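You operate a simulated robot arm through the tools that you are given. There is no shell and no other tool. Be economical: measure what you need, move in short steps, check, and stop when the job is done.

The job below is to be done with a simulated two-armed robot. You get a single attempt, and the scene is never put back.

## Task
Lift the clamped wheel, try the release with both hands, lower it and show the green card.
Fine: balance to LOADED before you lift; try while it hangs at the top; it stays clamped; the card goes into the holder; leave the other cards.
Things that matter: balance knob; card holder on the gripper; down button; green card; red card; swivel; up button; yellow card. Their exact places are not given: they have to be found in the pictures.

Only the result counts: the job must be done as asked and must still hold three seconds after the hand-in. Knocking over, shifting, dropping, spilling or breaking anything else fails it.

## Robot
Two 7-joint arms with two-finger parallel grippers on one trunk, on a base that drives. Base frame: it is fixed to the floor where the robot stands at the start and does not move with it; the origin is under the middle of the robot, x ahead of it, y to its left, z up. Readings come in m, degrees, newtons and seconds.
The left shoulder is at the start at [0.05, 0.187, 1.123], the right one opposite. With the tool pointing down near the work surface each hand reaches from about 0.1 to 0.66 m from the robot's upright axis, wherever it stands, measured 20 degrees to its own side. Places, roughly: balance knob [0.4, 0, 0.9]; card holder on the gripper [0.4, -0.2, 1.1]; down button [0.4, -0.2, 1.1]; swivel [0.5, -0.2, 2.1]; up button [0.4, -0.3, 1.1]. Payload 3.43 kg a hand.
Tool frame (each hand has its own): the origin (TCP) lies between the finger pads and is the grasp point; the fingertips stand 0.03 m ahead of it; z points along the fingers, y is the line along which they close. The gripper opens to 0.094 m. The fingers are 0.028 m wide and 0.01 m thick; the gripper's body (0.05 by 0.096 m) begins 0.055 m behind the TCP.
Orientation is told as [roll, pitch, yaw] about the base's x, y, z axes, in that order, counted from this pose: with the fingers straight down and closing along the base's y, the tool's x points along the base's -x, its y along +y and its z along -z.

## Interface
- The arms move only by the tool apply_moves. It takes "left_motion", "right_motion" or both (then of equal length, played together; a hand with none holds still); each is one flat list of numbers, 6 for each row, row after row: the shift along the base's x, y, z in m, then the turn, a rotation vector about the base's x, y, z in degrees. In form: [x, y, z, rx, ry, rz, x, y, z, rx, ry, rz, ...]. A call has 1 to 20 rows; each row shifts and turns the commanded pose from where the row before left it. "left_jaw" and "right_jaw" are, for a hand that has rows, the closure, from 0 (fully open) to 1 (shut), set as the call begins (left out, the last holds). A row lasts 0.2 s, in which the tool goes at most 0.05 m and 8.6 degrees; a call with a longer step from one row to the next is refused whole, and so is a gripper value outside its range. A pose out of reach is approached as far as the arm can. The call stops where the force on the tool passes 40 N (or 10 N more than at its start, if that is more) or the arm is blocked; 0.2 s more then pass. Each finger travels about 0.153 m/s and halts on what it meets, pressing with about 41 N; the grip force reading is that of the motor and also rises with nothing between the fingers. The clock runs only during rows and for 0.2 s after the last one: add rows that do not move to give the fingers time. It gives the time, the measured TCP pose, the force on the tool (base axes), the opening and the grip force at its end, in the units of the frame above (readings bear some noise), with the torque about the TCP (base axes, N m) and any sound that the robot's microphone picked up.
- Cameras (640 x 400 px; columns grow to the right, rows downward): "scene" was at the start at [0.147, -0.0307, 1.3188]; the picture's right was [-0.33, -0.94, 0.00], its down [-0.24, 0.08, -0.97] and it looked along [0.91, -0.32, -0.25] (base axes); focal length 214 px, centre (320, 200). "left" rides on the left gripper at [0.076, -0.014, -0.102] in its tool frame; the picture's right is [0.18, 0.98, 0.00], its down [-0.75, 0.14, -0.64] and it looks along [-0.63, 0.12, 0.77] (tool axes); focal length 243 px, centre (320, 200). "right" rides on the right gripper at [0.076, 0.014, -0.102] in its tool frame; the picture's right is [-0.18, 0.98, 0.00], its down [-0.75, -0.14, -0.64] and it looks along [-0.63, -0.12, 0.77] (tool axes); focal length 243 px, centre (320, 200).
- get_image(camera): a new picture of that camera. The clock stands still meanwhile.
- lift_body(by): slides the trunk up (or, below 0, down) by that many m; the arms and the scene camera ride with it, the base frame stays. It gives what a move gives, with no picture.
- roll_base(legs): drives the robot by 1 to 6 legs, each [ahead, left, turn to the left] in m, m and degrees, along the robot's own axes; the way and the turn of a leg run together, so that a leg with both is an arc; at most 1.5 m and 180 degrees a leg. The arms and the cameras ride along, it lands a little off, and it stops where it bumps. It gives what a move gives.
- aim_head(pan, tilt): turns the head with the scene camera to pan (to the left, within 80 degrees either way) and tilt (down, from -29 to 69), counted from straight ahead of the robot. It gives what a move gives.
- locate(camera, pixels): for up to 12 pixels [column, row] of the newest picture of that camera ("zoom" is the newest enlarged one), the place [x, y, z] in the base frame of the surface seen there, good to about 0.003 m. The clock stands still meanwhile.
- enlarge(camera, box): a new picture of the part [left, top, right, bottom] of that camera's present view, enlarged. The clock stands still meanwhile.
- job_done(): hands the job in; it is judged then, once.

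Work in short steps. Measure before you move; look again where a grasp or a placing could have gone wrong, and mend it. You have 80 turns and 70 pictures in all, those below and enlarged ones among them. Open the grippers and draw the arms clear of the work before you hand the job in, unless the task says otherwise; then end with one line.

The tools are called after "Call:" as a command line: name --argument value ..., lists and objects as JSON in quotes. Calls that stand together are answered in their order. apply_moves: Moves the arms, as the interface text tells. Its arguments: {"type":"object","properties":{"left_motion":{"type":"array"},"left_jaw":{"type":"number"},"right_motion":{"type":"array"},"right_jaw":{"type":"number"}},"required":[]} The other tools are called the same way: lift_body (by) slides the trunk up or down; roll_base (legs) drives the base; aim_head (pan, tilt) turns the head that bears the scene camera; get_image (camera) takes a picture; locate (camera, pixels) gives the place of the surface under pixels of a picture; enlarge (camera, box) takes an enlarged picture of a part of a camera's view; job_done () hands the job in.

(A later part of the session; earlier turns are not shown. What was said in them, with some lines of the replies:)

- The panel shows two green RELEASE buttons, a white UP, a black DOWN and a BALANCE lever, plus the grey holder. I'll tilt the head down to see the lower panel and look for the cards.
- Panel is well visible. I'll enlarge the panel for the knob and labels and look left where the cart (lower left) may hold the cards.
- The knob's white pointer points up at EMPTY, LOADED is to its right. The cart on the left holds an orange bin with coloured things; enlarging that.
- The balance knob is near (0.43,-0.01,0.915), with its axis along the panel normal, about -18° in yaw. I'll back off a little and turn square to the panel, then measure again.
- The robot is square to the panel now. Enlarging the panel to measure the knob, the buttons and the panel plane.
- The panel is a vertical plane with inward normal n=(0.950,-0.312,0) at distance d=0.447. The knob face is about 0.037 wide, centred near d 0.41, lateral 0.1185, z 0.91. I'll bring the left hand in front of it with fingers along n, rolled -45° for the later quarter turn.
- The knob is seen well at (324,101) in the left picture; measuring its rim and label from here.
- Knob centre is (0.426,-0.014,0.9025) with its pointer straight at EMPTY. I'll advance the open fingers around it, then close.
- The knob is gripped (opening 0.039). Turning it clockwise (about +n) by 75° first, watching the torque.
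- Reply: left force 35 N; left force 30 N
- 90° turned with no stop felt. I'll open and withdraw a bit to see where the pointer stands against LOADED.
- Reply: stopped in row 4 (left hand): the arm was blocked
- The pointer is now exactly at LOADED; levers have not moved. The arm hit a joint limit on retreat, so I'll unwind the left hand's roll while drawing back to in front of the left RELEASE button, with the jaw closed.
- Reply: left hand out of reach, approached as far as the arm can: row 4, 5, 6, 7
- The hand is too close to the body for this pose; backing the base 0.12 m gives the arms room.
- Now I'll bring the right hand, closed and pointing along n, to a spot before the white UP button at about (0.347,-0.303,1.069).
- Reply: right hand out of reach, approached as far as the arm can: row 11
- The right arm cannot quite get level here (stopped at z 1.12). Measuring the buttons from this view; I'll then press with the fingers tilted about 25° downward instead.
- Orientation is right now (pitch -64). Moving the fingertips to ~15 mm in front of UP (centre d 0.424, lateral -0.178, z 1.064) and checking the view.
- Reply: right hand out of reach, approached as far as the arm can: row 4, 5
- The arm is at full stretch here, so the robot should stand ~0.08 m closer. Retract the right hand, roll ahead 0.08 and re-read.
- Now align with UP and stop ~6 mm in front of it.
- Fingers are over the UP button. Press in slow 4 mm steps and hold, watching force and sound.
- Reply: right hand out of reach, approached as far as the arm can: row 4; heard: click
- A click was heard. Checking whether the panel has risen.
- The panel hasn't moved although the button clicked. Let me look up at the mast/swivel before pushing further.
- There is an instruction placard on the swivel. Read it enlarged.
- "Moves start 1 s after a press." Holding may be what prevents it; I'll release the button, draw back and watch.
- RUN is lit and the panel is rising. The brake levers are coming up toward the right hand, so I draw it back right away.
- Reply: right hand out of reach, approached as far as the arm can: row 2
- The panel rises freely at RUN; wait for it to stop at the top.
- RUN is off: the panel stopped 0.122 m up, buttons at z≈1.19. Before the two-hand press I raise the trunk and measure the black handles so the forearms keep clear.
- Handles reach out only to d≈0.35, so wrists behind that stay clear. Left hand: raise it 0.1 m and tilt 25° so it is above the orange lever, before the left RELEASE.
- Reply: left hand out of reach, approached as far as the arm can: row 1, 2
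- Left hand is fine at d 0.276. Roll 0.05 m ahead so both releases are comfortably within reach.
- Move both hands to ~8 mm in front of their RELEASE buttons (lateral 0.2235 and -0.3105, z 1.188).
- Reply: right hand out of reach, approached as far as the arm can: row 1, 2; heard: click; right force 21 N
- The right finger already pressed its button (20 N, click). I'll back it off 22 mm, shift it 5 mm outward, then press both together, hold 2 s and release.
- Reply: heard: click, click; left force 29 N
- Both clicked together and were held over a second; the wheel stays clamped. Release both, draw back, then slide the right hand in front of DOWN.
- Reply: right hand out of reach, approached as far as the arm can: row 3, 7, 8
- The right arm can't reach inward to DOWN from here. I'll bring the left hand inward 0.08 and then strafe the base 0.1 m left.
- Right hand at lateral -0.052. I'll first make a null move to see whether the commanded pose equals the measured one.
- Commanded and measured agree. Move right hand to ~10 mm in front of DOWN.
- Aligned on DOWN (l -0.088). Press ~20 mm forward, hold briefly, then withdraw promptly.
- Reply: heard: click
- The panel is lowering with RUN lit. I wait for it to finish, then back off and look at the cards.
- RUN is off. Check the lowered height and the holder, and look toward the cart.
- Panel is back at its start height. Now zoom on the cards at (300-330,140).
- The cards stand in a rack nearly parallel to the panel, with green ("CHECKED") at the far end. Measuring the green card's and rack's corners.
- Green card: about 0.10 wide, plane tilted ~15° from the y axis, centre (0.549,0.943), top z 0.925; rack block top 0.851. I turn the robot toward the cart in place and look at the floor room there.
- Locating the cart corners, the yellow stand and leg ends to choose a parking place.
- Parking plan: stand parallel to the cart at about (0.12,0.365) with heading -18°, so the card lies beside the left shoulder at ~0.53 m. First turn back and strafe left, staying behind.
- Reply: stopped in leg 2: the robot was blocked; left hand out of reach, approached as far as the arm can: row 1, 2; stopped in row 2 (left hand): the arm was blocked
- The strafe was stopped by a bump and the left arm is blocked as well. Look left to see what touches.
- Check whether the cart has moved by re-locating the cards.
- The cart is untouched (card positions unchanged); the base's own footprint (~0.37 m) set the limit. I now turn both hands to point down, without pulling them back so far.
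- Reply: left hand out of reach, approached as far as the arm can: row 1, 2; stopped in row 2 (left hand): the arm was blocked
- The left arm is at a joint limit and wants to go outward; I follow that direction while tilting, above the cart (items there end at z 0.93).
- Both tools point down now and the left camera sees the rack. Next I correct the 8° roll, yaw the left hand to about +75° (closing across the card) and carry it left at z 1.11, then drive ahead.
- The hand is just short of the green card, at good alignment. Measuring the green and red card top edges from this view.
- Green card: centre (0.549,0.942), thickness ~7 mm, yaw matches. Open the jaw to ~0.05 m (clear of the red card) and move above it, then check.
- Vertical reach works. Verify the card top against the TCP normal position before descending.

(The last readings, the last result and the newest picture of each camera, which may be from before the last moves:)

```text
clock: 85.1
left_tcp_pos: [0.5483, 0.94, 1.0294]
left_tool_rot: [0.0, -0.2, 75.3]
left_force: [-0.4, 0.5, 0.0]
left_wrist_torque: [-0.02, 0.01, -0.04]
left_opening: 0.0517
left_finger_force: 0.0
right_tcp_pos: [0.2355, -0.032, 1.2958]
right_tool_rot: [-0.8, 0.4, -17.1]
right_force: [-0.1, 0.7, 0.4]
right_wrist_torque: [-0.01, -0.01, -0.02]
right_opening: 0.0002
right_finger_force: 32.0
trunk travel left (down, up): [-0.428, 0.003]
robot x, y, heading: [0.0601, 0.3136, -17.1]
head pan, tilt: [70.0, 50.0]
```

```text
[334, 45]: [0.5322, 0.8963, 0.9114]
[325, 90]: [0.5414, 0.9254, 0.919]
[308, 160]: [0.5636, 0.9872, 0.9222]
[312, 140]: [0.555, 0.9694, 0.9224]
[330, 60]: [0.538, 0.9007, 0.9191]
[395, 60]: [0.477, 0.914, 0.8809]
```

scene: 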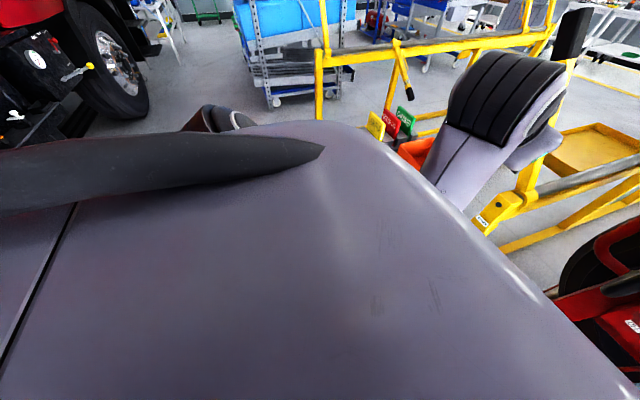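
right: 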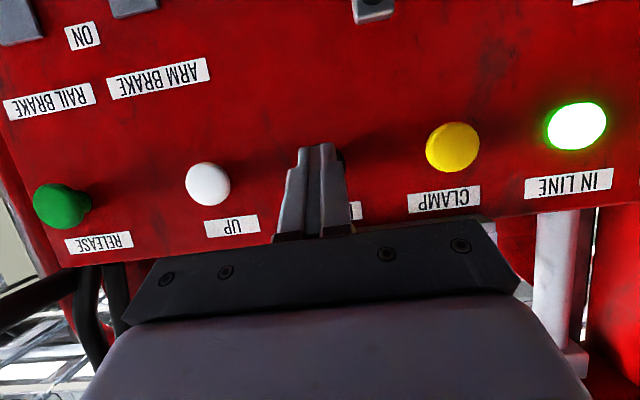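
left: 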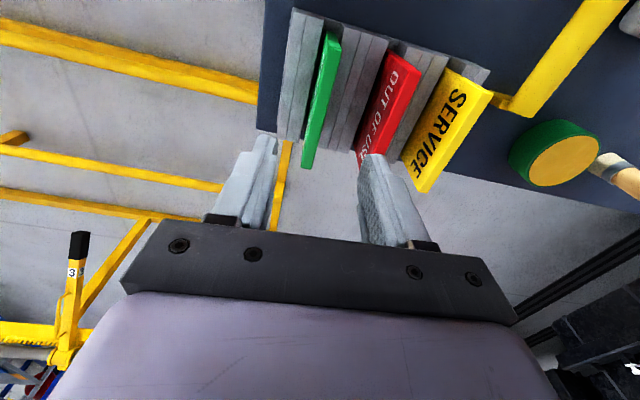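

Card centred between the fingers (0.290 vs 0.2905). Descend to z 0.905 and close.

Call:
apply_moves --left_motion '[0, 0, -0.031, 0, 0, 0, 0, 0, -0.031, 0, 0, 0, 0, 0, -0.031, 0, 0, 0, 0, 0, -0.031, 0, 0, 0, 0, 0, 0, 0, 0, 0]'

Call:
apply_moves --left_motion '[0, 0, 0, 0, 0, 0, 0, 0, 0, 0, 0, 0, 0, 0, 0, 0, 0, 0]' --left_jaw 1

Call:
get_image --camera "left"

```text
clock: 86.3
left_tcp_pos: [0.5448, 0.9359, 0.9079]
left_tool_rot: [0.0, -0.2, 75.2]
left_force: [-0.8, -1.1, -0.1]
left_wrist_torque: [0.01, 0.0, 0.02]
left_opening: 0.0518
left_finger_force: 0.1
right_tcp_pos: [0.2356, -0.0316, 1.294]
right_tool_rot: [-0.8, 0.4, -17.3]
right_force: [0.4, -0.3, -0.3]
right_wrist_torque: [0.03, 0.03, -0.01]
right_opening: 0.0002
right_finger_force: 32.9
trunk travel left (down, up): [-0.428, 0.003]
robot x, y, heading: [0.0619, 0.3093, -17.4]
head pan, tilt: [70.0, 50.0]
```

```text
clock: 87.1
left_tcp_pos: [0.545, 0.9362, 0.9085]
left_tool_rot: [0.0, -0.2, 75.1]
left_force: [3.9, 0.4, -0.7]
left_wrist_torque: [0.03, -0.18, -0.15]
left_opening: 0.0156
left_finger_force: 40.7
right_tcp_pos: [0.2376, -0.0304, 1.2947]
right_tool_rot: [-0.8, 0.4, -17.2]
right_force: [0.8, -0.7, 0.3]
right_wrist_torque: [0.0, 0.04, 0.04]
right_opening: 0.0001
right_finger_force: 33.0
trunk travel left (down, up): [-0.428, 0.003]
robot x, y, heading: [0.0658, 0.3128, -17.2]
head pan, tilt: [70.0, 50.0]
```

```text
18 pictures are left
```

left: 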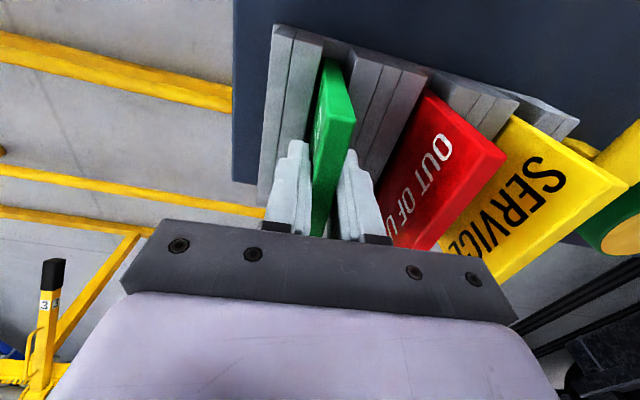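

The green card is gripped (opening 0.0156). Lift it straight up 0.2 m, clear of the rack.

Call:
apply_moves --left_motion '[0, 0, 0.015, 0, 0, 0, 0, 0, 0.02, 0, 0, 0, 0, 0, 0.025, 0, 0, 0, 0, 0, 0.03, 0, 0, 0, 0, 0, 0.035, 0, 0, 0, 0, 0, 0.035, 0, 0, 0, 0, 0, 0.035, 0, 0, 0, 0, 0, 0, 0, 0, 0]'

Call:
get_image --camera "left"

Call:
aim_head --pan 60 --tilt 25

Call:
get_image --camera "scene"

```text
clock: 88.9
left_tcp_pos: [0.5439, 0.9368, 1.1038]
left_tool_rot: [0.2, -0.2, 75.2]
left_force: [-0.1, 0.2, -1.0]
left_wrist_torque: [-0.05, 0.0, 0.04]
left_opening: 0.0158
left_finger_force: 41.6
right_tcp_pos: [0.2365, -0.0325, 1.2948]
right_tool_rot: [-0.9, 0.4, -17.2]
right_force: [0.5, -0.4, 0.5]
right_wrist_torque: [0.04, -0.01, 0.0]
right_opening: 0.0001
right_finger_force: 33.2
trunk travel left (down, up): [-0.428, 0.003]
robot x, y, heading: [0.0617, 0.3151, -17.2]
head pan, tilt: [70.0, 50.0]
```

```text
17 pictures are left
```

left: 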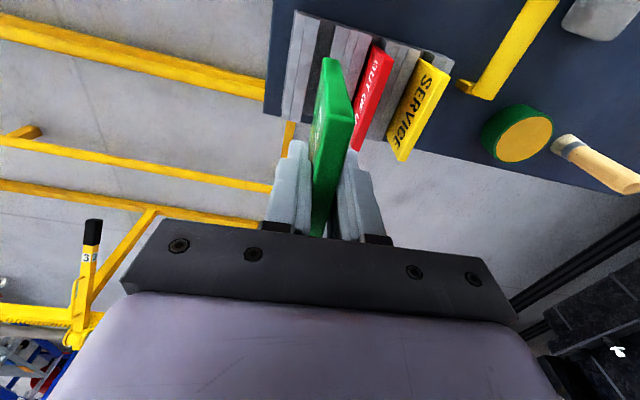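

```text
clock: 89.8
left_tcp_pos: [0.5427, 0.9361, 1.1032]
left_tool_rot: [0.2, -0.2, 75.1]
left_force: [0.3, -0.3, -0.8]
left_wrist_torque: [-0.04, 0.01, 0.02]
left_opening: 0.0158
left_finger_force: 41.4
right_tcp_pos: [0.2374, -0.0311, 1.2947]
right_tool_rot: [-0.7, 0.4, -17.2]
right_force: [0.8, 0.0, 1.0]
right_wrist_torque: [0.04, -0.02, 0.01]
right_opening: 0.0002
right_finger_force: 32.9
trunk travel left (down, up): [-0.428, 0.003]
robot x, y, heading: [0.065, 0.3141, -17.6]
head pan, tilt: [60.0, 25.0]
```

```text
16 pictures are left
```

scene: 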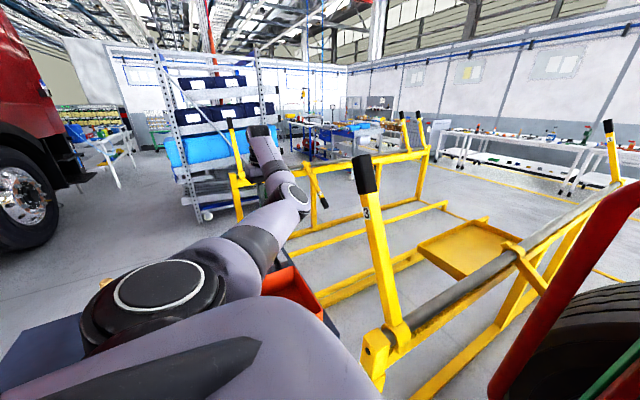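

The card is held cleanly and the other two stay put. Measuring the yellow post (365,175) that my arm must pass before moving to the holder.

Call:
locate --camera "scene" --pixels '[[365, 162], [366, 185], [380, 260], [395, 320], [600, 225], [608, 130]]'

Call:
apply_moves --left_motion '[-0.009, -0.03, 0.025, 0, 0, 0, -0.009, -0.03, 0.025, 0, 0, 0, -0.009, -0.03, 0.025, 0, 0, 0, -0.009, -0.03, 0.025, 0, 0, 0, -0.009, -0.03, 0.025, 0, 0, 0, -0.009, -0.03, 0.025, 0, 0, 0, -0.009, -0.03, 0.025, 0, 0, 0, -0.009, -0.03, 0.025, 0, 0, 0, -0.009, -0.03, 0, 0, 0, 0, 0, 0, 0, 0, 0, 0]'

```text
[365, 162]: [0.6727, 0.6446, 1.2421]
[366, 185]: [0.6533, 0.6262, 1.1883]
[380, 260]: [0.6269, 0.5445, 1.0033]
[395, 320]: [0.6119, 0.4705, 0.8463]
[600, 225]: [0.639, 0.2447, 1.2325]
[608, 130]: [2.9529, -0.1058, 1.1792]
```

```text
clock: 92.0
left_tcp_pos: [0.4618, 0.6686, 1.2981]
left_tool_rot: [0.2, -0.2, 75.2]
left_force: [-0.1, -1.0, 0.1]
left_wrist_torque: [-0.06, 0.0, 0.01]
left_opening: 0.0156
left_finger_force: 41.0
right_tcp_pos: [0.2363, -0.0312, 1.2966]
right_tool_rot: [-0.9, 0.4, -17.2]
right_force: [-0.3, 0.9, -1.0]
right_wrist_torque: [-0.01, 0.02, 0.02]
right_opening: 0.0
right_finger_force: 32.6
trunk travel left (down, up): [-0.428, 0.003]
robot x, y, heading: [0.0648, 0.3164, -17.2]
head pan, tilt: [60.0, 25.0]
```

The post stands at d≥0.43, so there's room. Strafe right 0.48 m to stand before the holder.

Call:
roll_base --legs '[[-0.01, -0.48, 0]]'

Call:
aim_head --pan 5 --tilt 25

Call:
get_image --camera "scene"

```text
clock: 96.7
left_tcp_pos: [0.3115, 0.2178, 1.2971]
left_tool_rot: [0.2, -0.2, 75.1]
left_force: [0.3, 0.1, -0.7]
left_wrist_torque: [-0.04, 0.02, 0.01]
left_opening: 0.0158
left_finger_force: 40.9
right_tcp_pos: [0.0846, -0.4816, 1.2952]
right_tool_rot: [-0.8, 0.4, -17.3]
right_force: [-0.6, -0.2, 0.7]
right_wrist_torque: [-0.03, -0.03, -0.01]
right_opening: 0.0004
right_finger_force: 32.8
trunk travel left (down, up): [-0.428, 0.003]
robot x, y, heading: [-0.0902, -0.1394, -17.4]
head pan, tilt: [60.0, 25.0]
```

```text
clock: 97.9
left_tcp_pos: [0.3116, 0.2185, 1.2974]
left_tool_rot: [0.2, -0.3, 75.2]
left_force: [0.3, -1.1, -1.5]
left_wrist_torque: [-0.03, -0.02, 0.04]
left_opening: 0.0156
left_finger_force: 40.9
right_tcp_pos: [0.0849, -0.481, 1.2958]
right_tool_rot: [-0.8, 0.4, -17.3]
right_force: [-0.7, -1.0, 0.7]
right_wrist_torque: [-0.01, 0.01, -0.03]
right_opening: 0.0002
right_finger_force: 32.8
trunk travel left (down, up): [-0.428, 0.003]
robot x, y, heading: [-0.0899, -0.1377, -17.5]
head pan, tilt: [5.0, 25.0]
```

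```text
15 pictures are left
```

scene: 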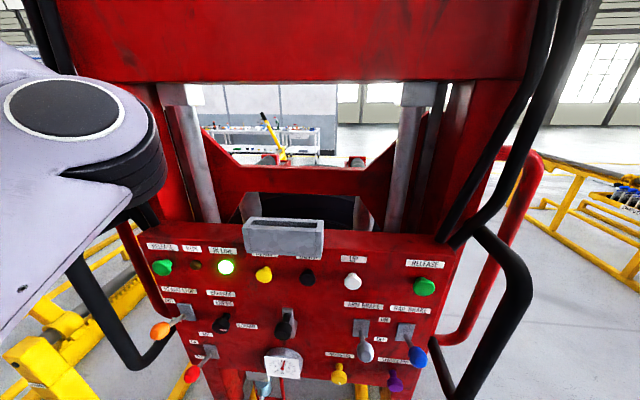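

Holder at (283,237). Enlarge and measure its slot.

Call:
enlarge --camera "scene" --box '[235, 208, 331, 268]'

Call:
locate --camera "zoom" --pixels '[[100, 72], [330, 72], [560, 90], [62, 120], [320, 130], [580, 150], [320, 95], [320, 110], [200, 100], [480, 105], [320, 200], [52, 80]]'

```text
6.67 times, centred on (283, 238) of scene
```

zoom: 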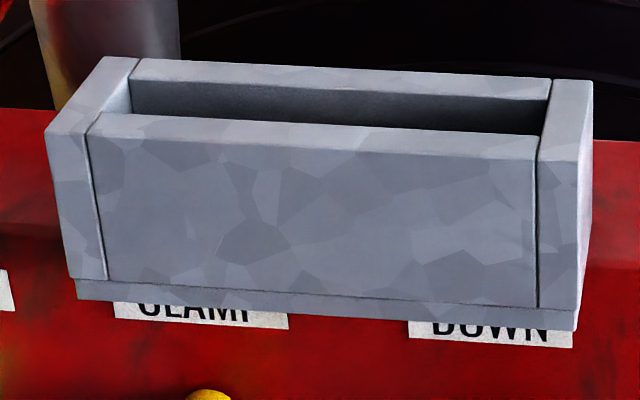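

```text
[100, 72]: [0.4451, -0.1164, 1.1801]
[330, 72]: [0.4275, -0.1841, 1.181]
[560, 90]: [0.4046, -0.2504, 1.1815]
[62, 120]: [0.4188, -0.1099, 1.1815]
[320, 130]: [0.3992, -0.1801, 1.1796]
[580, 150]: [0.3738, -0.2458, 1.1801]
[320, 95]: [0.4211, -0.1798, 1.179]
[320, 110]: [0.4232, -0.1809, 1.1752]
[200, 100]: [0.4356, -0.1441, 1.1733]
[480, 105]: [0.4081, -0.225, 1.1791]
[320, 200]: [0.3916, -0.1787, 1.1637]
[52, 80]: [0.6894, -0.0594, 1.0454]
```

Refine the slot edges (front-wall inner edge and side walls).

Call:
locate --camera "zoom" --pixels '[[320, 127], [200, 119], [480, 136], [320, 140], [320, 150], [128, 75], [120, 95], [552, 95], [548, 120], [320, 64], [150, 62], [540, 80]]'

```text
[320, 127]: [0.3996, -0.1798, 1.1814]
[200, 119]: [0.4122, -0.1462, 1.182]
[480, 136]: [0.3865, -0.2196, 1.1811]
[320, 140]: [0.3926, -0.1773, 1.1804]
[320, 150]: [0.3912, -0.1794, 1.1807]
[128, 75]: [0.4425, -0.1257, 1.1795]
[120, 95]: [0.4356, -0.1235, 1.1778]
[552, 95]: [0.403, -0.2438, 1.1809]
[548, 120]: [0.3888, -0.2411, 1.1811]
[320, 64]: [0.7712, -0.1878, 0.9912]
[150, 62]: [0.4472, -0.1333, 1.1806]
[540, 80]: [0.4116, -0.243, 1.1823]
```

Slot: d 0.4365–0.4575, lateral 0.017 to -0.1055, top z 1.181, running at ~-18.4°. Check the upper beam, cylinders and hoses for arm clearance.

Call:
locate --camera "scene" --pixels '[[300, 40], [300, 75], [188, 130], [410, 120], [300, 170], [500, 160], [160, 190], [65, 40]]'

Call:
apply_moves --left_motion '[0.007, -0.04, 0.001, 0, 0, 0, 0.007, -0.04, 0.001, 0, 0, 0, 0.007, -0.04, 0.001, 0, 0, 0, 0.007, -0.04, 0.001, 0, 0, 0, 0, -0.04, 0.001, 0, 0, -0.6, 0, -0.04, 0.001, 0, 0, -0.6, -0.005, -0.04, 0.001, 0, 0, -0.6, -0.005, -0.04, 0.001, 0, 0, -0.6, 0, -0.02, 0, 0, 0, -0.6, 0, 0, 0, 0, 0, -0.6]'

Call:
get_image --camera "scene"

```text
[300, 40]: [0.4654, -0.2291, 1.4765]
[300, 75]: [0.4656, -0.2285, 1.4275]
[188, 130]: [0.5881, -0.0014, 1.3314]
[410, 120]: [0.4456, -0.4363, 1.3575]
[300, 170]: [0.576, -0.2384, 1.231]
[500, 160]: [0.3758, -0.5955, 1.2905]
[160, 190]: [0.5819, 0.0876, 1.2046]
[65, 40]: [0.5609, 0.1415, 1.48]
```

```text
clock: 100.1
left_tcp_pos: [0.3446, 0.1631, 1.2962]
left_tool_rot: [-0.1, 1.2, 73.3]
left_force: [-0.2, 1.2, -0.2]
left_wrist_torque: [0.02, 0.0, -0.03]
left_opening: 0.0155
left_finger_force: 41.1
left hand out of reach, approached as far as the arm can: row 2, 3, 4, 5, 6, 7, 8, 9
right_tcp_pos: [0.084, -0.4821, 1.2953]
right_tool_rot: [-0.8, 0.4, -17.3]
right_force: [-0.2, 0.1, -0.4]
right_wrist_torque: [0.01, -0.01, -0.01]
right_opening: 0.0
right_finger_force: 32.7
trunk travel left (down, up): [-0.428, 0.003]
robot x, y, heading: [-0.0864, -0.1387, -17.5]
head pan, tilt: [5.0, 25.0]
```

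```text
13 pictures are left
```

scene: 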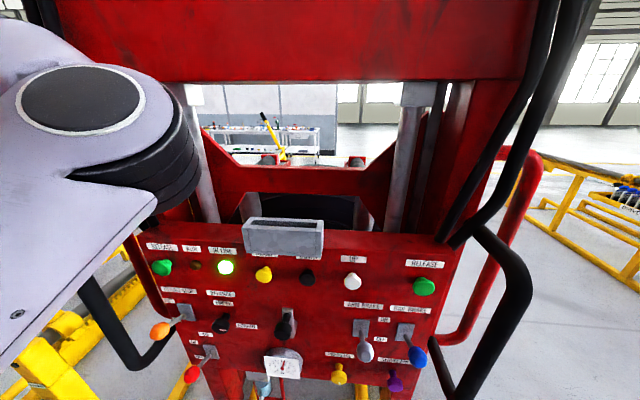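

The wrist limits inward reach with this yaw, but it works far to the left of the body. So I strafe the robot another 0.34 m right, keeping the hand where it is relative to the body.

Call:
roll_base --legs '[[0, -0.34, 0]]'

Call:
apply_moves --left_motion '[0, 0, 0.004, 0, 0, 0, 0, 0, 0, 0, 0, 0]'

Call:
aim_head --pan 38 --tilt 20

Call:
get_image --camera "scene"

```text
clock: 103.6
left_tcp_pos: [0.2479, -0.1557, 1.295]
left_tool_rot: [0.3, 0.9, 72.7]
left_force: [0.7, -0.7, -0.6]
left_wrist_torque: [0.0, -0.01, 0.01]
left_opening: 0.0159
left_finger_force: 40.5
right_tcp_pos: [-0.02, -0.7968, 1.2954]
right_tool_rot: [-0.8, 0.4, -17.9]
right_force: [1.0, -0.2, 0.0]
right_wrist_torque: [-0.03, 0.02, -0.01]
right_opening: 0.0
right_finger_force: 33.1
trunk travel left (down, up): [-0.428, 0.003]
robot x, y, heading: [-0.1847, -0.4521, -17.9]
head pan, tilt: [5.0, 25.0]
```

```text
clock: 104.2
left_tcp_pos: [0.2483, -0.1543, 1.2996]
left_tool_rot: [0.4, 1.0, 72.9]
left_force: [0.5, -0.1, -1.1]
left_wrist_torque: [-0.01, -0.01, -0.03]
left_opening: 0.0157
left_finger_force: 41.3
right_tcp_pos: [-0.0195, -0.7973, 1.2955]
right_tool_rot: [-0.8, 0.3, -17.9]
right_force: [-0.9, 0.0, -0.3]
right_wrist_torque: [-0.01, 0.02, -0.04]
right_opening: 0.0
right_finger_force: 32.8
trunk travel left (down, up): [-0.428, 0.003]
robot x, y, heading: [-0.1887, -0.4491, -18.1]
head pan, tilt: [5.0, 25.0]
```

```text
clock: 105.1
left_tcp_pos: [0.2481, -0.153, 1.2999]
left_tool_rot: [0.3, 1.1, 72.9]
left_force: [0.5, 1.0, -0.6]
left_wrist_torque: [-0.02, -0.01, -0.06]
left_opening: 0.0153
left_finger_force: 40.7
right_tcp_pos: [-0.0188, -0.7978, 1.2955]
right_tool_rot: [-0.7, 0.4, -17.9]
right_force: [-0.1, 0.5, -0.9]
right_wrist_torque: [0.03, 0.0, 0.03]
right_opening: 0.0
right_finger_force: 32.9
trunk travel left (down, up): [-0.428, 0.003]
robot x, y, heading: [-0.1889, -0.447, -18.1]
head pan, tilt: [38.0, 20.0]
```

```text
12 pictures are left
```

scene: 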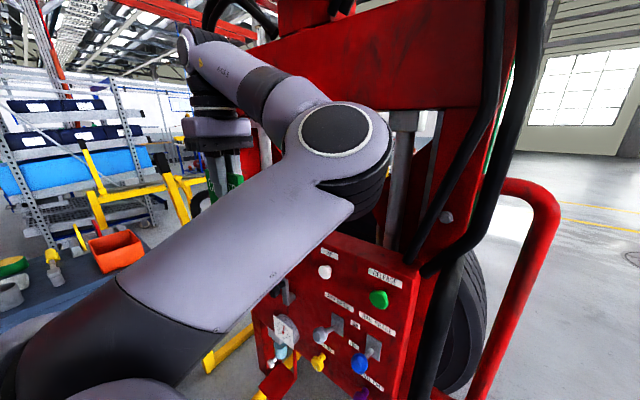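

The elbow bulges toward the beam in this posture. I'll stretch the hand out to the left (as it was at the rack), then put the robot further right and ahead so the arm reaches the holder diagonally.

Call:
apply_moves --left_motion '[0.0012, 0.0396, 0, 0, 0, 0, 0.0012, 0.0396, 0, 0, 0, 0, 0.0012, 0.0396, 0, 0, 0, 0, 0.0012, 0.0396, 0, 0, 0, 0, 0.0012, 0.0396, 0, 0, 0, 0, 0.0012, 0.0396, 0, 0, 0, 0, 0, 0, 0, 0, 0, 0]'

Call:
roll_base --legs '[[0, -0.21, 0]]'

Call:
get_image --camera "scene"

```text
clock: 106.7
left_tcp_pos: [0.2553, 0.0796, 1.3043]
left_tool_rot: [0.4, 0.8, 72.7]
left_force: [0.8, 0.1, -0.4]
left_wrist_torque: [0.01, 0.02, -0.01]
left_opening: 0.0157
left_finger_force: 40.7
right_tcp_pos: [-0.0202, -0.7982, 1.295]
right_tool_rot: [-0.7, 0.4, -17.8]
right_force: [0.7, 0.3, -0.8]
right_wrist_torque: [-0.01, 0.02, -0.02]
right_opening: 0.0
right_finger_force: 32.2
trunk travel left (down, up): [-0.428, 0.003]
robot x, y, heading: [-0.1878, -0.4525, -18.2]
head pan, tilt: [38.0, 20.0]
```

```text
clock: 109.2
left_tcp_pos: [0.1919, -0.124, 1.3036]
left_tool_rot: [0.3, 0.9, 72.4]
left_force: [0.9, -1.3, -1.3]
left_wrist_torque: [0.01, 0.0, -0.02]
left_opening: 0.0155
left_finger_force: 41.0
right_tcp_pos: [-0.0884, -1.0008, 1.2948]
right_tool_rot: [-0.9, 0.4, -18.3]
right_force: [-0.2, 0.2, 0.0]
right_wrist_torque: [0.02, -0.01, 0.01]
right_opening: 0.0001
right_finger_force: 33.5
trunk travel left (down, up): [-0.428, 0.003]
robot x, y, heading: [-0.2603, -0.6471, -18.4]
head pan, tilt: [38.0, 20.0]
```

```text
11 pictures are left
```

scene: 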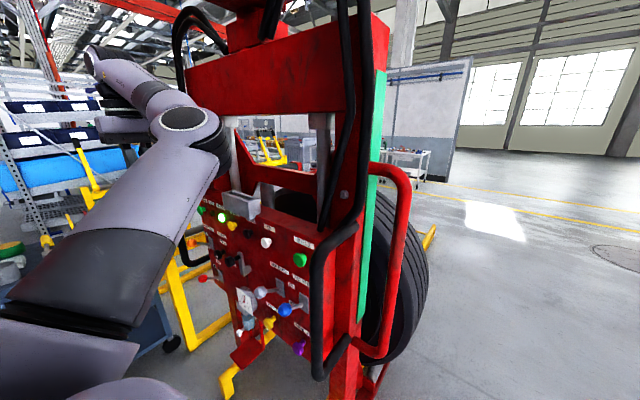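

Locate elbow and forearm to check their clearance from the beam (front face at d 0.513, z>1.42) before driving ahead.

Call:
locate --camera "scene" --pixels '[[185, 118], [228, 145], [222, 180], [205, 105], [150, 90], [340, 115], [365, 30], [330, 250], [242, 200]]'

```text
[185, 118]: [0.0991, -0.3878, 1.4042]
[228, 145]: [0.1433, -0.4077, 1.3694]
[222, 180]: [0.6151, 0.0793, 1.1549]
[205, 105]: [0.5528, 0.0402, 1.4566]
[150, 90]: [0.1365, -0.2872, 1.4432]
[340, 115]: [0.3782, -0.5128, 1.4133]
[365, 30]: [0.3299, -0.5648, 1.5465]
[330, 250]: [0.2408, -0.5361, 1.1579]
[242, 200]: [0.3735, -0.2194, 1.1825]
```

Elbow is at d≤0.263 with ~0.1 m margin after driving. Roll ahead 0.15 m.

Call:
roll_base --legs '[[0.15, 0, 0]]'

Call:
apply_moves --left_motion '[0, 0, 0.0, 0, 0, 0]'

Call:
get_image --camera "scene"

```text
clock: 110.6
left_tcp_pos: [0.3349, -0.1732, 1.3028]
left_tool_rot: [0.4, 0.9, 72.3]
left_force: [0.7, 0.5, -0.5]
left_wrist_torque: [-0.02, 0.05, 0.0]
left_opening: 0.0155
left_finger_force: 41.2
right_tcp_pos: [0.0542, -1.0478, 1.2956]
right_tool_rot: [-0.9, 0.5, -18.3]
right_force: [-0.4, -0.8, -0.3]
right_wrist_torque: [-0.01, 0.02, 0.05]
right_opening: 0.0
right_finger_force: 33.2
trunk travel left (down, up): [-0.428, 0.003]
robot x, y, heading: [-0.1108, -0.6992, -18.7]
head pan, tilt: [38.0, 20.0]
```

```text
clock: 111.0
left_tcp_pos: [0.3343, -0.1723, 1.3033]
left_tool_rot: [0.3, 0.9, 72.4]
left_force: [0.1, 0.3, -0.9]
left_wrist_torque: [0.0, 0.01, 0.0]
left_opening: 0.0157
left_finger_force: 41.1
right_tcp_pos: [0.0541, -1.0473, 1.2958]
right_tool_rot: [-0.9, 0.4, -18.3]
right_force: [-0.9, -1.1, 0.8]
right_wrist_torque: [0.0, -0.03, -0.01]
right_opening: 0.0001
right_finger_force: 33.1
trunk travel left (down, up): [-0.428, 0.003]
robot x, y, heading: [-0.1157, -0.7026, -18.3]
head pan, tilt: [38.0, 20.0]
```

```text
10 pictures are left
```

scene: 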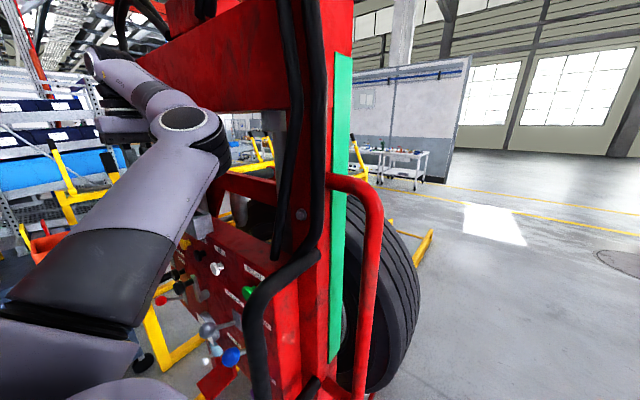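

Hand at d 0.371, lateral -0.059. Move to above the slot (d 0.447, lateral -0.050) in small steps, correcting yaw -0.8° and the 0.9° tilt.

Call:
apply_moves --left_motion '[0.015, -0.003, 0, 0.86, -0.27, -0.4, 0.015, -0.003, 0, 0, 0, -0.4, 0.015, -0.003, 0, 0, 0, 0, 0.015, -0.003, 0, 0, 0, 0, 0.0148, -0.0027, 0, 0, 0, 0, 0, 0, 0, 0, 0, 0, 0, 0, 0, 0, 0, 0]'

Call:
get_image --camera "left"

Call:
aim_head --pan 50 --tilt 20

Call:
get_image --camera "scene"

```text
clock: 112.6
left_tcp_pos: [0.4098, -0.187, 1.3045]
left_tool_rot: [0.2, 0.0, 71.6]
left_force: [0.5, 0.2, -1.8]
left_wrist_torque: [-0.04, 0.01, 0.0]
left_opening: 0.0155
left_finger_force: 40.9
right_tcp_pos: [0.053, -1.0484, 1.2966]
right_tool_rot: [-1.0, 0.4, -18.3]
right_force: [0.5, -0.2, 0.2]
right_wrist_torque: [0.01, -0.03, -0.01]
right_opening: 0.0
right_finger_force: 32.7
trunk travel left (down, up): [-0.428, 0.003]
robot x, y, heading: [-0.111, -0.6993, -18.4]
head pan, tilt: [38.0, 20.0]
```

```text
9 pictures are left
```

left: 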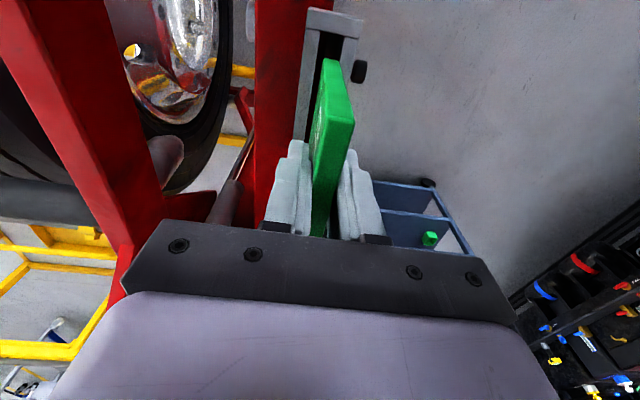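

```text
clock: 113.3
left_tcp_pos: [0.409, -0.1875, 1.3037]
left_tool_rot: [0.4, 0.0, 71.6]
left_force: [-0.4, 0.4, -1.3]
left_wrist_torque: [-0.02, -0.01, -0.01]
left_opening: 0.0156
left_finger_force: 41.0
right_tcp_pos: [0.0524, -1.0481, 1.2949]
right_tool_rot: [-1.0, 0.4, -18.3]
right_force: [0.1, -0.8, -0.6]
right_wrist_torque: [-0.02, -0.01, 0.01]
right_opening: 0.0001
right_finger_force: 33.6
trunk travel left (down, up): [-0.428, 0.003]
robot x, y, heading: [-0.1168, -0.6996, -18.5]
head pan, tilt: [50.0, 20.0]
```

```text
8 pictures are left
```

scene: 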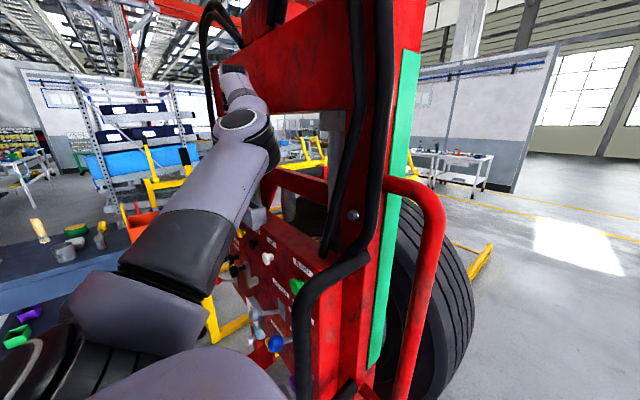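

Exactly on target with no contact. A close look from the wrist camera to check card versus slot.

Call:
enlarge --camera "left" --box '[256, 0, 416, 100]'

Call:
locate --camera "zoom" --pixels '[[240, 60], [205, 45], [225, 110], [360, 110], [380, 50], [290, 270], [300, 240], [250, 300], [340, 95], [250, 150], [400, 150], [395, 50]]'

```text
4.00 times, centred on (336, 50) of left
```

zoom: 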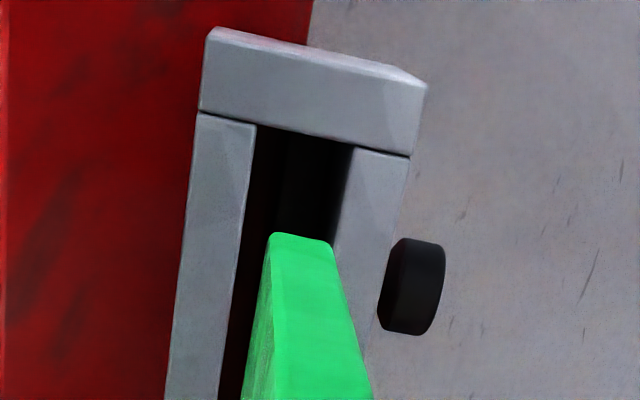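

```text
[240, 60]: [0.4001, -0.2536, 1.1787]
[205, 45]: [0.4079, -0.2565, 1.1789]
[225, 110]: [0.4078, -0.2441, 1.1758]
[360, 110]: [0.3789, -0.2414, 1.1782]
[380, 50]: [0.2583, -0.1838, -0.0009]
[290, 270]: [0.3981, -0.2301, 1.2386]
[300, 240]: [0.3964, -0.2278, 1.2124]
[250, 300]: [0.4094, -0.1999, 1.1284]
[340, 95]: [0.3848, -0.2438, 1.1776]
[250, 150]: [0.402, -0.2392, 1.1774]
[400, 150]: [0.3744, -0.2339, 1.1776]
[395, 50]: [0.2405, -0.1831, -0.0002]
```

Card is centred on the slot (d 0.4475 vs 0.447), slot floor near z 1.128. Lower straight by 0.06, then slowly the rest, watching force.

Call:
apply_moves --left_motion '[0, 0, -0.01, 0, 0, 0, 0, 0, -0.01, 0, 0, 0, 0, 0, -0.01, 0, 0, 0, 0, 0, -0.01, 0, 0, 0, 0, 0, -0.01, 0, 0, 0, 0, 0, -0.01, 0, 0, 0, 0, 0, 0, 0, 0, 0]'

Call:
apply_moves --left_motion '[0, 0, -0.005, 0, 0, 0, 0, 0, -0.005, 0, 0, 0, 0, 0, -0.004, 0, 0, 0, 0, 0, 0, 0, 0, 0]'

Call:
get_image --camera "left"

```text
clock: 115.0
left_tcp_pos: [0.4089, -0.1856, 1.2419]
left_tool_rot: [0.4, 0.0, 71.7]
left_force: [0.0, -1.0, -1.1]
left_wrist_torque: [0.0, -0.03, 0.05]
left_opening: 0.0155
left_finger_force: 40.5
right_tcp_pos: [0.0537, -1.0472, 1.2952]
right_tool_rot: [-0.7, 0.3, -18.3]
right_force: [-0.3, -0.6, 0.2]
right_wrist_torque: [0.02, 0.0, -0.02]
right_opening: 0.0
right_finger_force: 33.0
trunk travel left (down, up): [-0.428, 0.003]
robot x, y, heading: [-0.1119, -0.6979, -18.5]
head pan, tilt: [50.0, 20.0]
```

```text
clock: 116.0
left_tcp_pos: [0.4095, -0.1855, 1.2292]
left_tool_rot: [0.4, 0.1, 71.5]
left_force: [0.6, 0.1, -0.7]
left_wrist_torque: [0.0, -0.01, 0.01]
left_opening: 0.0155
left_finger_force: 41.3
right_tcp_pos: [0.0532, -1.0479, 1.2947]
right_tool_rot: [-0.8, 0.4, -18.3]
right_force: [0.2, -0.2, -0.2]
right_wrist_torque: [0.04, 0.0, 0.03]
right_opening: 0.0001
right_finger_force: 33.1
trunk travel left (down, up): [-0.428, 0.003]
robot x, y, heading: [-0.1127, -0.7001, -18.6]
head pan, tilt: [50.0, 20.0]
```

```text
6 pictures are left
```

left: 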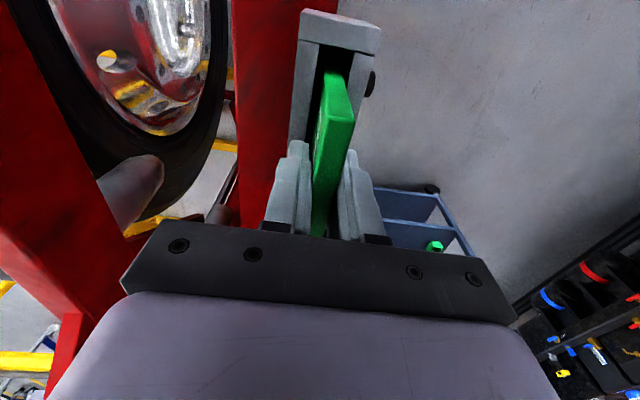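

The card slides in without contact. Lower 5 mm more, then open the fingers part-way and let it settle.

Call:
apply_moves --left_motion '[0, 0, -0.002, 0, 0, 0, 0, 0, -0.002, 0, 0, 0, 0, 0, -0.001, 0, 0, 0, 0, 0, 0, 0, 0, 0]'

Call:
apply_moves --left_motion '[0, 0, 0, 0, 0, 0, 0, 0, 0, 0, 0, 0, 0, 0, 0, 0, 0, 0]' --left_jaw 0.5

Call:
get_image --camera "left"

```text
clock: 117.0
left_tcp_pos: [0.4084, -0.1873, 1.2244]
left_tool_rot: [0.3, -0.1, 71.6]
left_force: [-0.4, -0.4, 3.3]
left_wrist_torque: [0.39, -0.06, 0.03]
left_opening: 0.0155
left_finger_force: 40.8
right_tcp_pos: [0.0547, -1.0489, 1.2957]
right_tool_rot: [-0.8, 0.6, -18.3]
right_force: [0.3, 0.8, 0.0]
right_wrist_torque: [0.03, -0.01, 0.01]
right_opening: 0.0001
right_finger_force: 32.8
trunk travel left (down, up): [-0.428, 0.003]
robot x, y, heading: [-0.1123, -0.6962, -18.7]
head pan, tilt: [50.0, 20.0]
```

```text
clock: 117.8
left_tcp_pos: [0.4083, -0.1869, 1.224]
left_tool_rot: [0.3, 0.0, 71.5]
left_force: [-0.5, -0.2, -0.1]
left_wrist_torque: [-0.01, -0.01, -0.01]
left_opening: 0.0469
left_finger_force: 0.0
right_tcp_pos: [0.053, -1.0475, 1.2967]
right_tool_rot: [-0.8, 0.4, -18.3]
right_force: [0.6, -0.2, 0.9]
right_wrist_torque: [-0.01, 0.02, 0.0]
right_opening: 0.0
right_finger_force: 33.2
trunk travel left (down, up): [-0.428, 0.003]
robot x, y, heading: [-0.1105, -0.6977, -18.4]
head pan, tilt: [50.0, 20.0]
```

```text
5 pictures are left
```

left: 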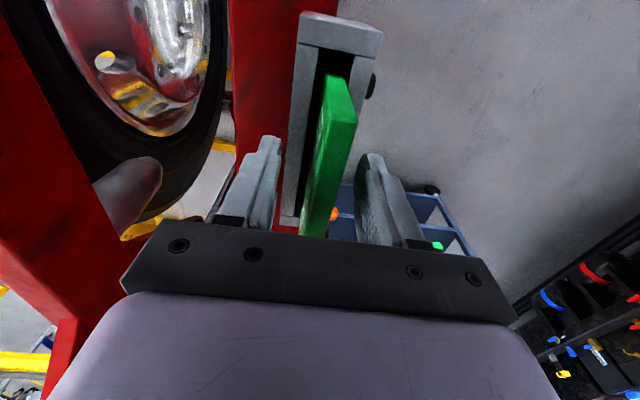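

The card rests on the slot floor (3.3 N felt) and stands by itself. Raise the hand 0.08, draw it back along -n, then drive back.

Call:
apply_moves --left_motion '[0, 0, 0.016, 0, 0, 0, 0, 0, 0.016, 0, 0, 0, 0, 0, 0.016, 0, 0, 0, 0, 0, 0.016, 0, 0, 0, 0, 0, 0.016, 0, 0, 0, -0.019, 0.006, 0, 0, 0, 0, -0.019, 0.006, 0, 0, 0, 0, -0.019, 0.006, 0, 0, 0, 0, -0.019, 0.006, 0, 0, 0, 0, 0, 0, 0, 0, 0, 0]'

Call:
roll_base --legs '[[-0.2, 0, 0]]'

Call:
get_image --camera "scene"

```text
clock: 120.0
left_tcp_pos: [0.3326, -0.1609, 1.3048]
left_tool_rot: [0.3, 0.0, 71.5]
left_force: [-0.1, 0.3, 0.2]
left_wrist_torque: [-0.02, 0.04, -0.01]
left_opening: 0.0468
left_finger_force: 0.1
right_tcp_pos: [0.0546, -1.0484, 1.2962]
right_tool_rot: [-0.8, 0.4, -18.3]
right_force: [-0.1, -0.5, 0.0]
right_wrist_torque: [-0.01, -0.01, 0.0]
right_opening: 0.0001
right_finger_force: 33.0
trunk travel left (down, up): [-0.428, 0.003]
robot x, y, heading: [-0.1149, -0.7003, -18.6]
head pan, tilt: [50.0, 20.0]
```

```text
clock: 121.5
left_tcp_pos: [0.1422, -0.0965, 1.3045]
left_tool_rot: [0.3, 0.0, 71.7]
left_force: [-0.1, -0.3, 0.2]
left_wrist_torque: [0.01, -0.04, -0.02]
left_opening: 0.0471
left_finger_force: 0.1
right_tcp_pos: [-0.1358, -0.985, 1.2961]
right_tool_rot: [-0.8, 0.4, -18.2]
right_force: [-0.4, 0.5, 0.2]
right_wrist_torque: [0.01, -0.02, 0.01]
right_opening: 0.0
right_finger_force: 32.9
trunk travel left (down, up): [-0.428, 0.003]
robot x, y, heading: [-0.3001, -0.6396, -18.1]
head pan, tilt: [50.0, 20.0]
```

```text
4 pictures are left
```

scene: 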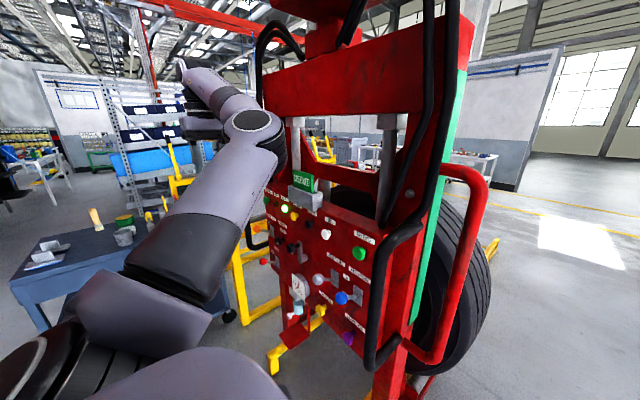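

The green CHECKED card stands in the holder at (303,182). Open both grippers fully and take one last close look at the panel and card.

Call:
apply_moves --left_motion '[-0.01, 0.003, 0, 0, 0, 0, 0, 0, 0, 0, 0, 0, 0, 0, 0, 0, 0, 0]' --right_motion '[0, 0, 0, 0, 0, 0, 0, 0, 0, 0, 0, 0, 0, 0, 0, 0, 0, 0]' --left_jaw 0 --right_jaw 0

Call:
enlarge --camera "scene" --box '[250, 160, 378, 240]'

```text
clock: 122.3
left_tcp_pos: [0.1317, -0.0929, 1.3054]
left_tool_rot: [0.3, 0.0, 71.8]
left_force: [0.4, 0.8, -0.2]
left_wrist_torque: [-0.02, -0.01, -0.01]
left_opening: 0.0941
left_finger_force: 0.1
right_tcp_pos: [-0.1352, -0.9843, 1.2945]
right_tool_rot: [-0.8, 0.5, -18.1]
right_force: [0.3, 0.4, -0.8]
right_wrist_torque: [-0.02, 0.01, -0.02]
right_opening: 0.0941
right_finger_force: 0.0
trunk travel left (down, up): [-0.428, 0.003]
robot x, y, heading: [-0.3023, -0.6368, -18.4]
head pan, tilt: [50.0, 20.0]
```

```text
5.00 times, centred on (314, 200) of scene
```

zoom: 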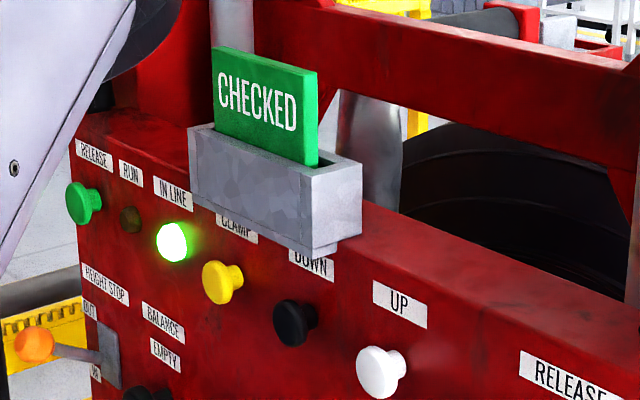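

The card stands upright in the holder, RUN is off, the panel is down and both grippers are open and clear. Handing in.

Call:
job_done

```text
The job is handed in.
```

The job is done and handed in: balance set to LOADED, wheel lifted, both RELEASE buttons pressed together at the top with the wheel staying clamped, then lowered, and the green CHECKED card put in the holder; the red and yellow cards were left in their rack.
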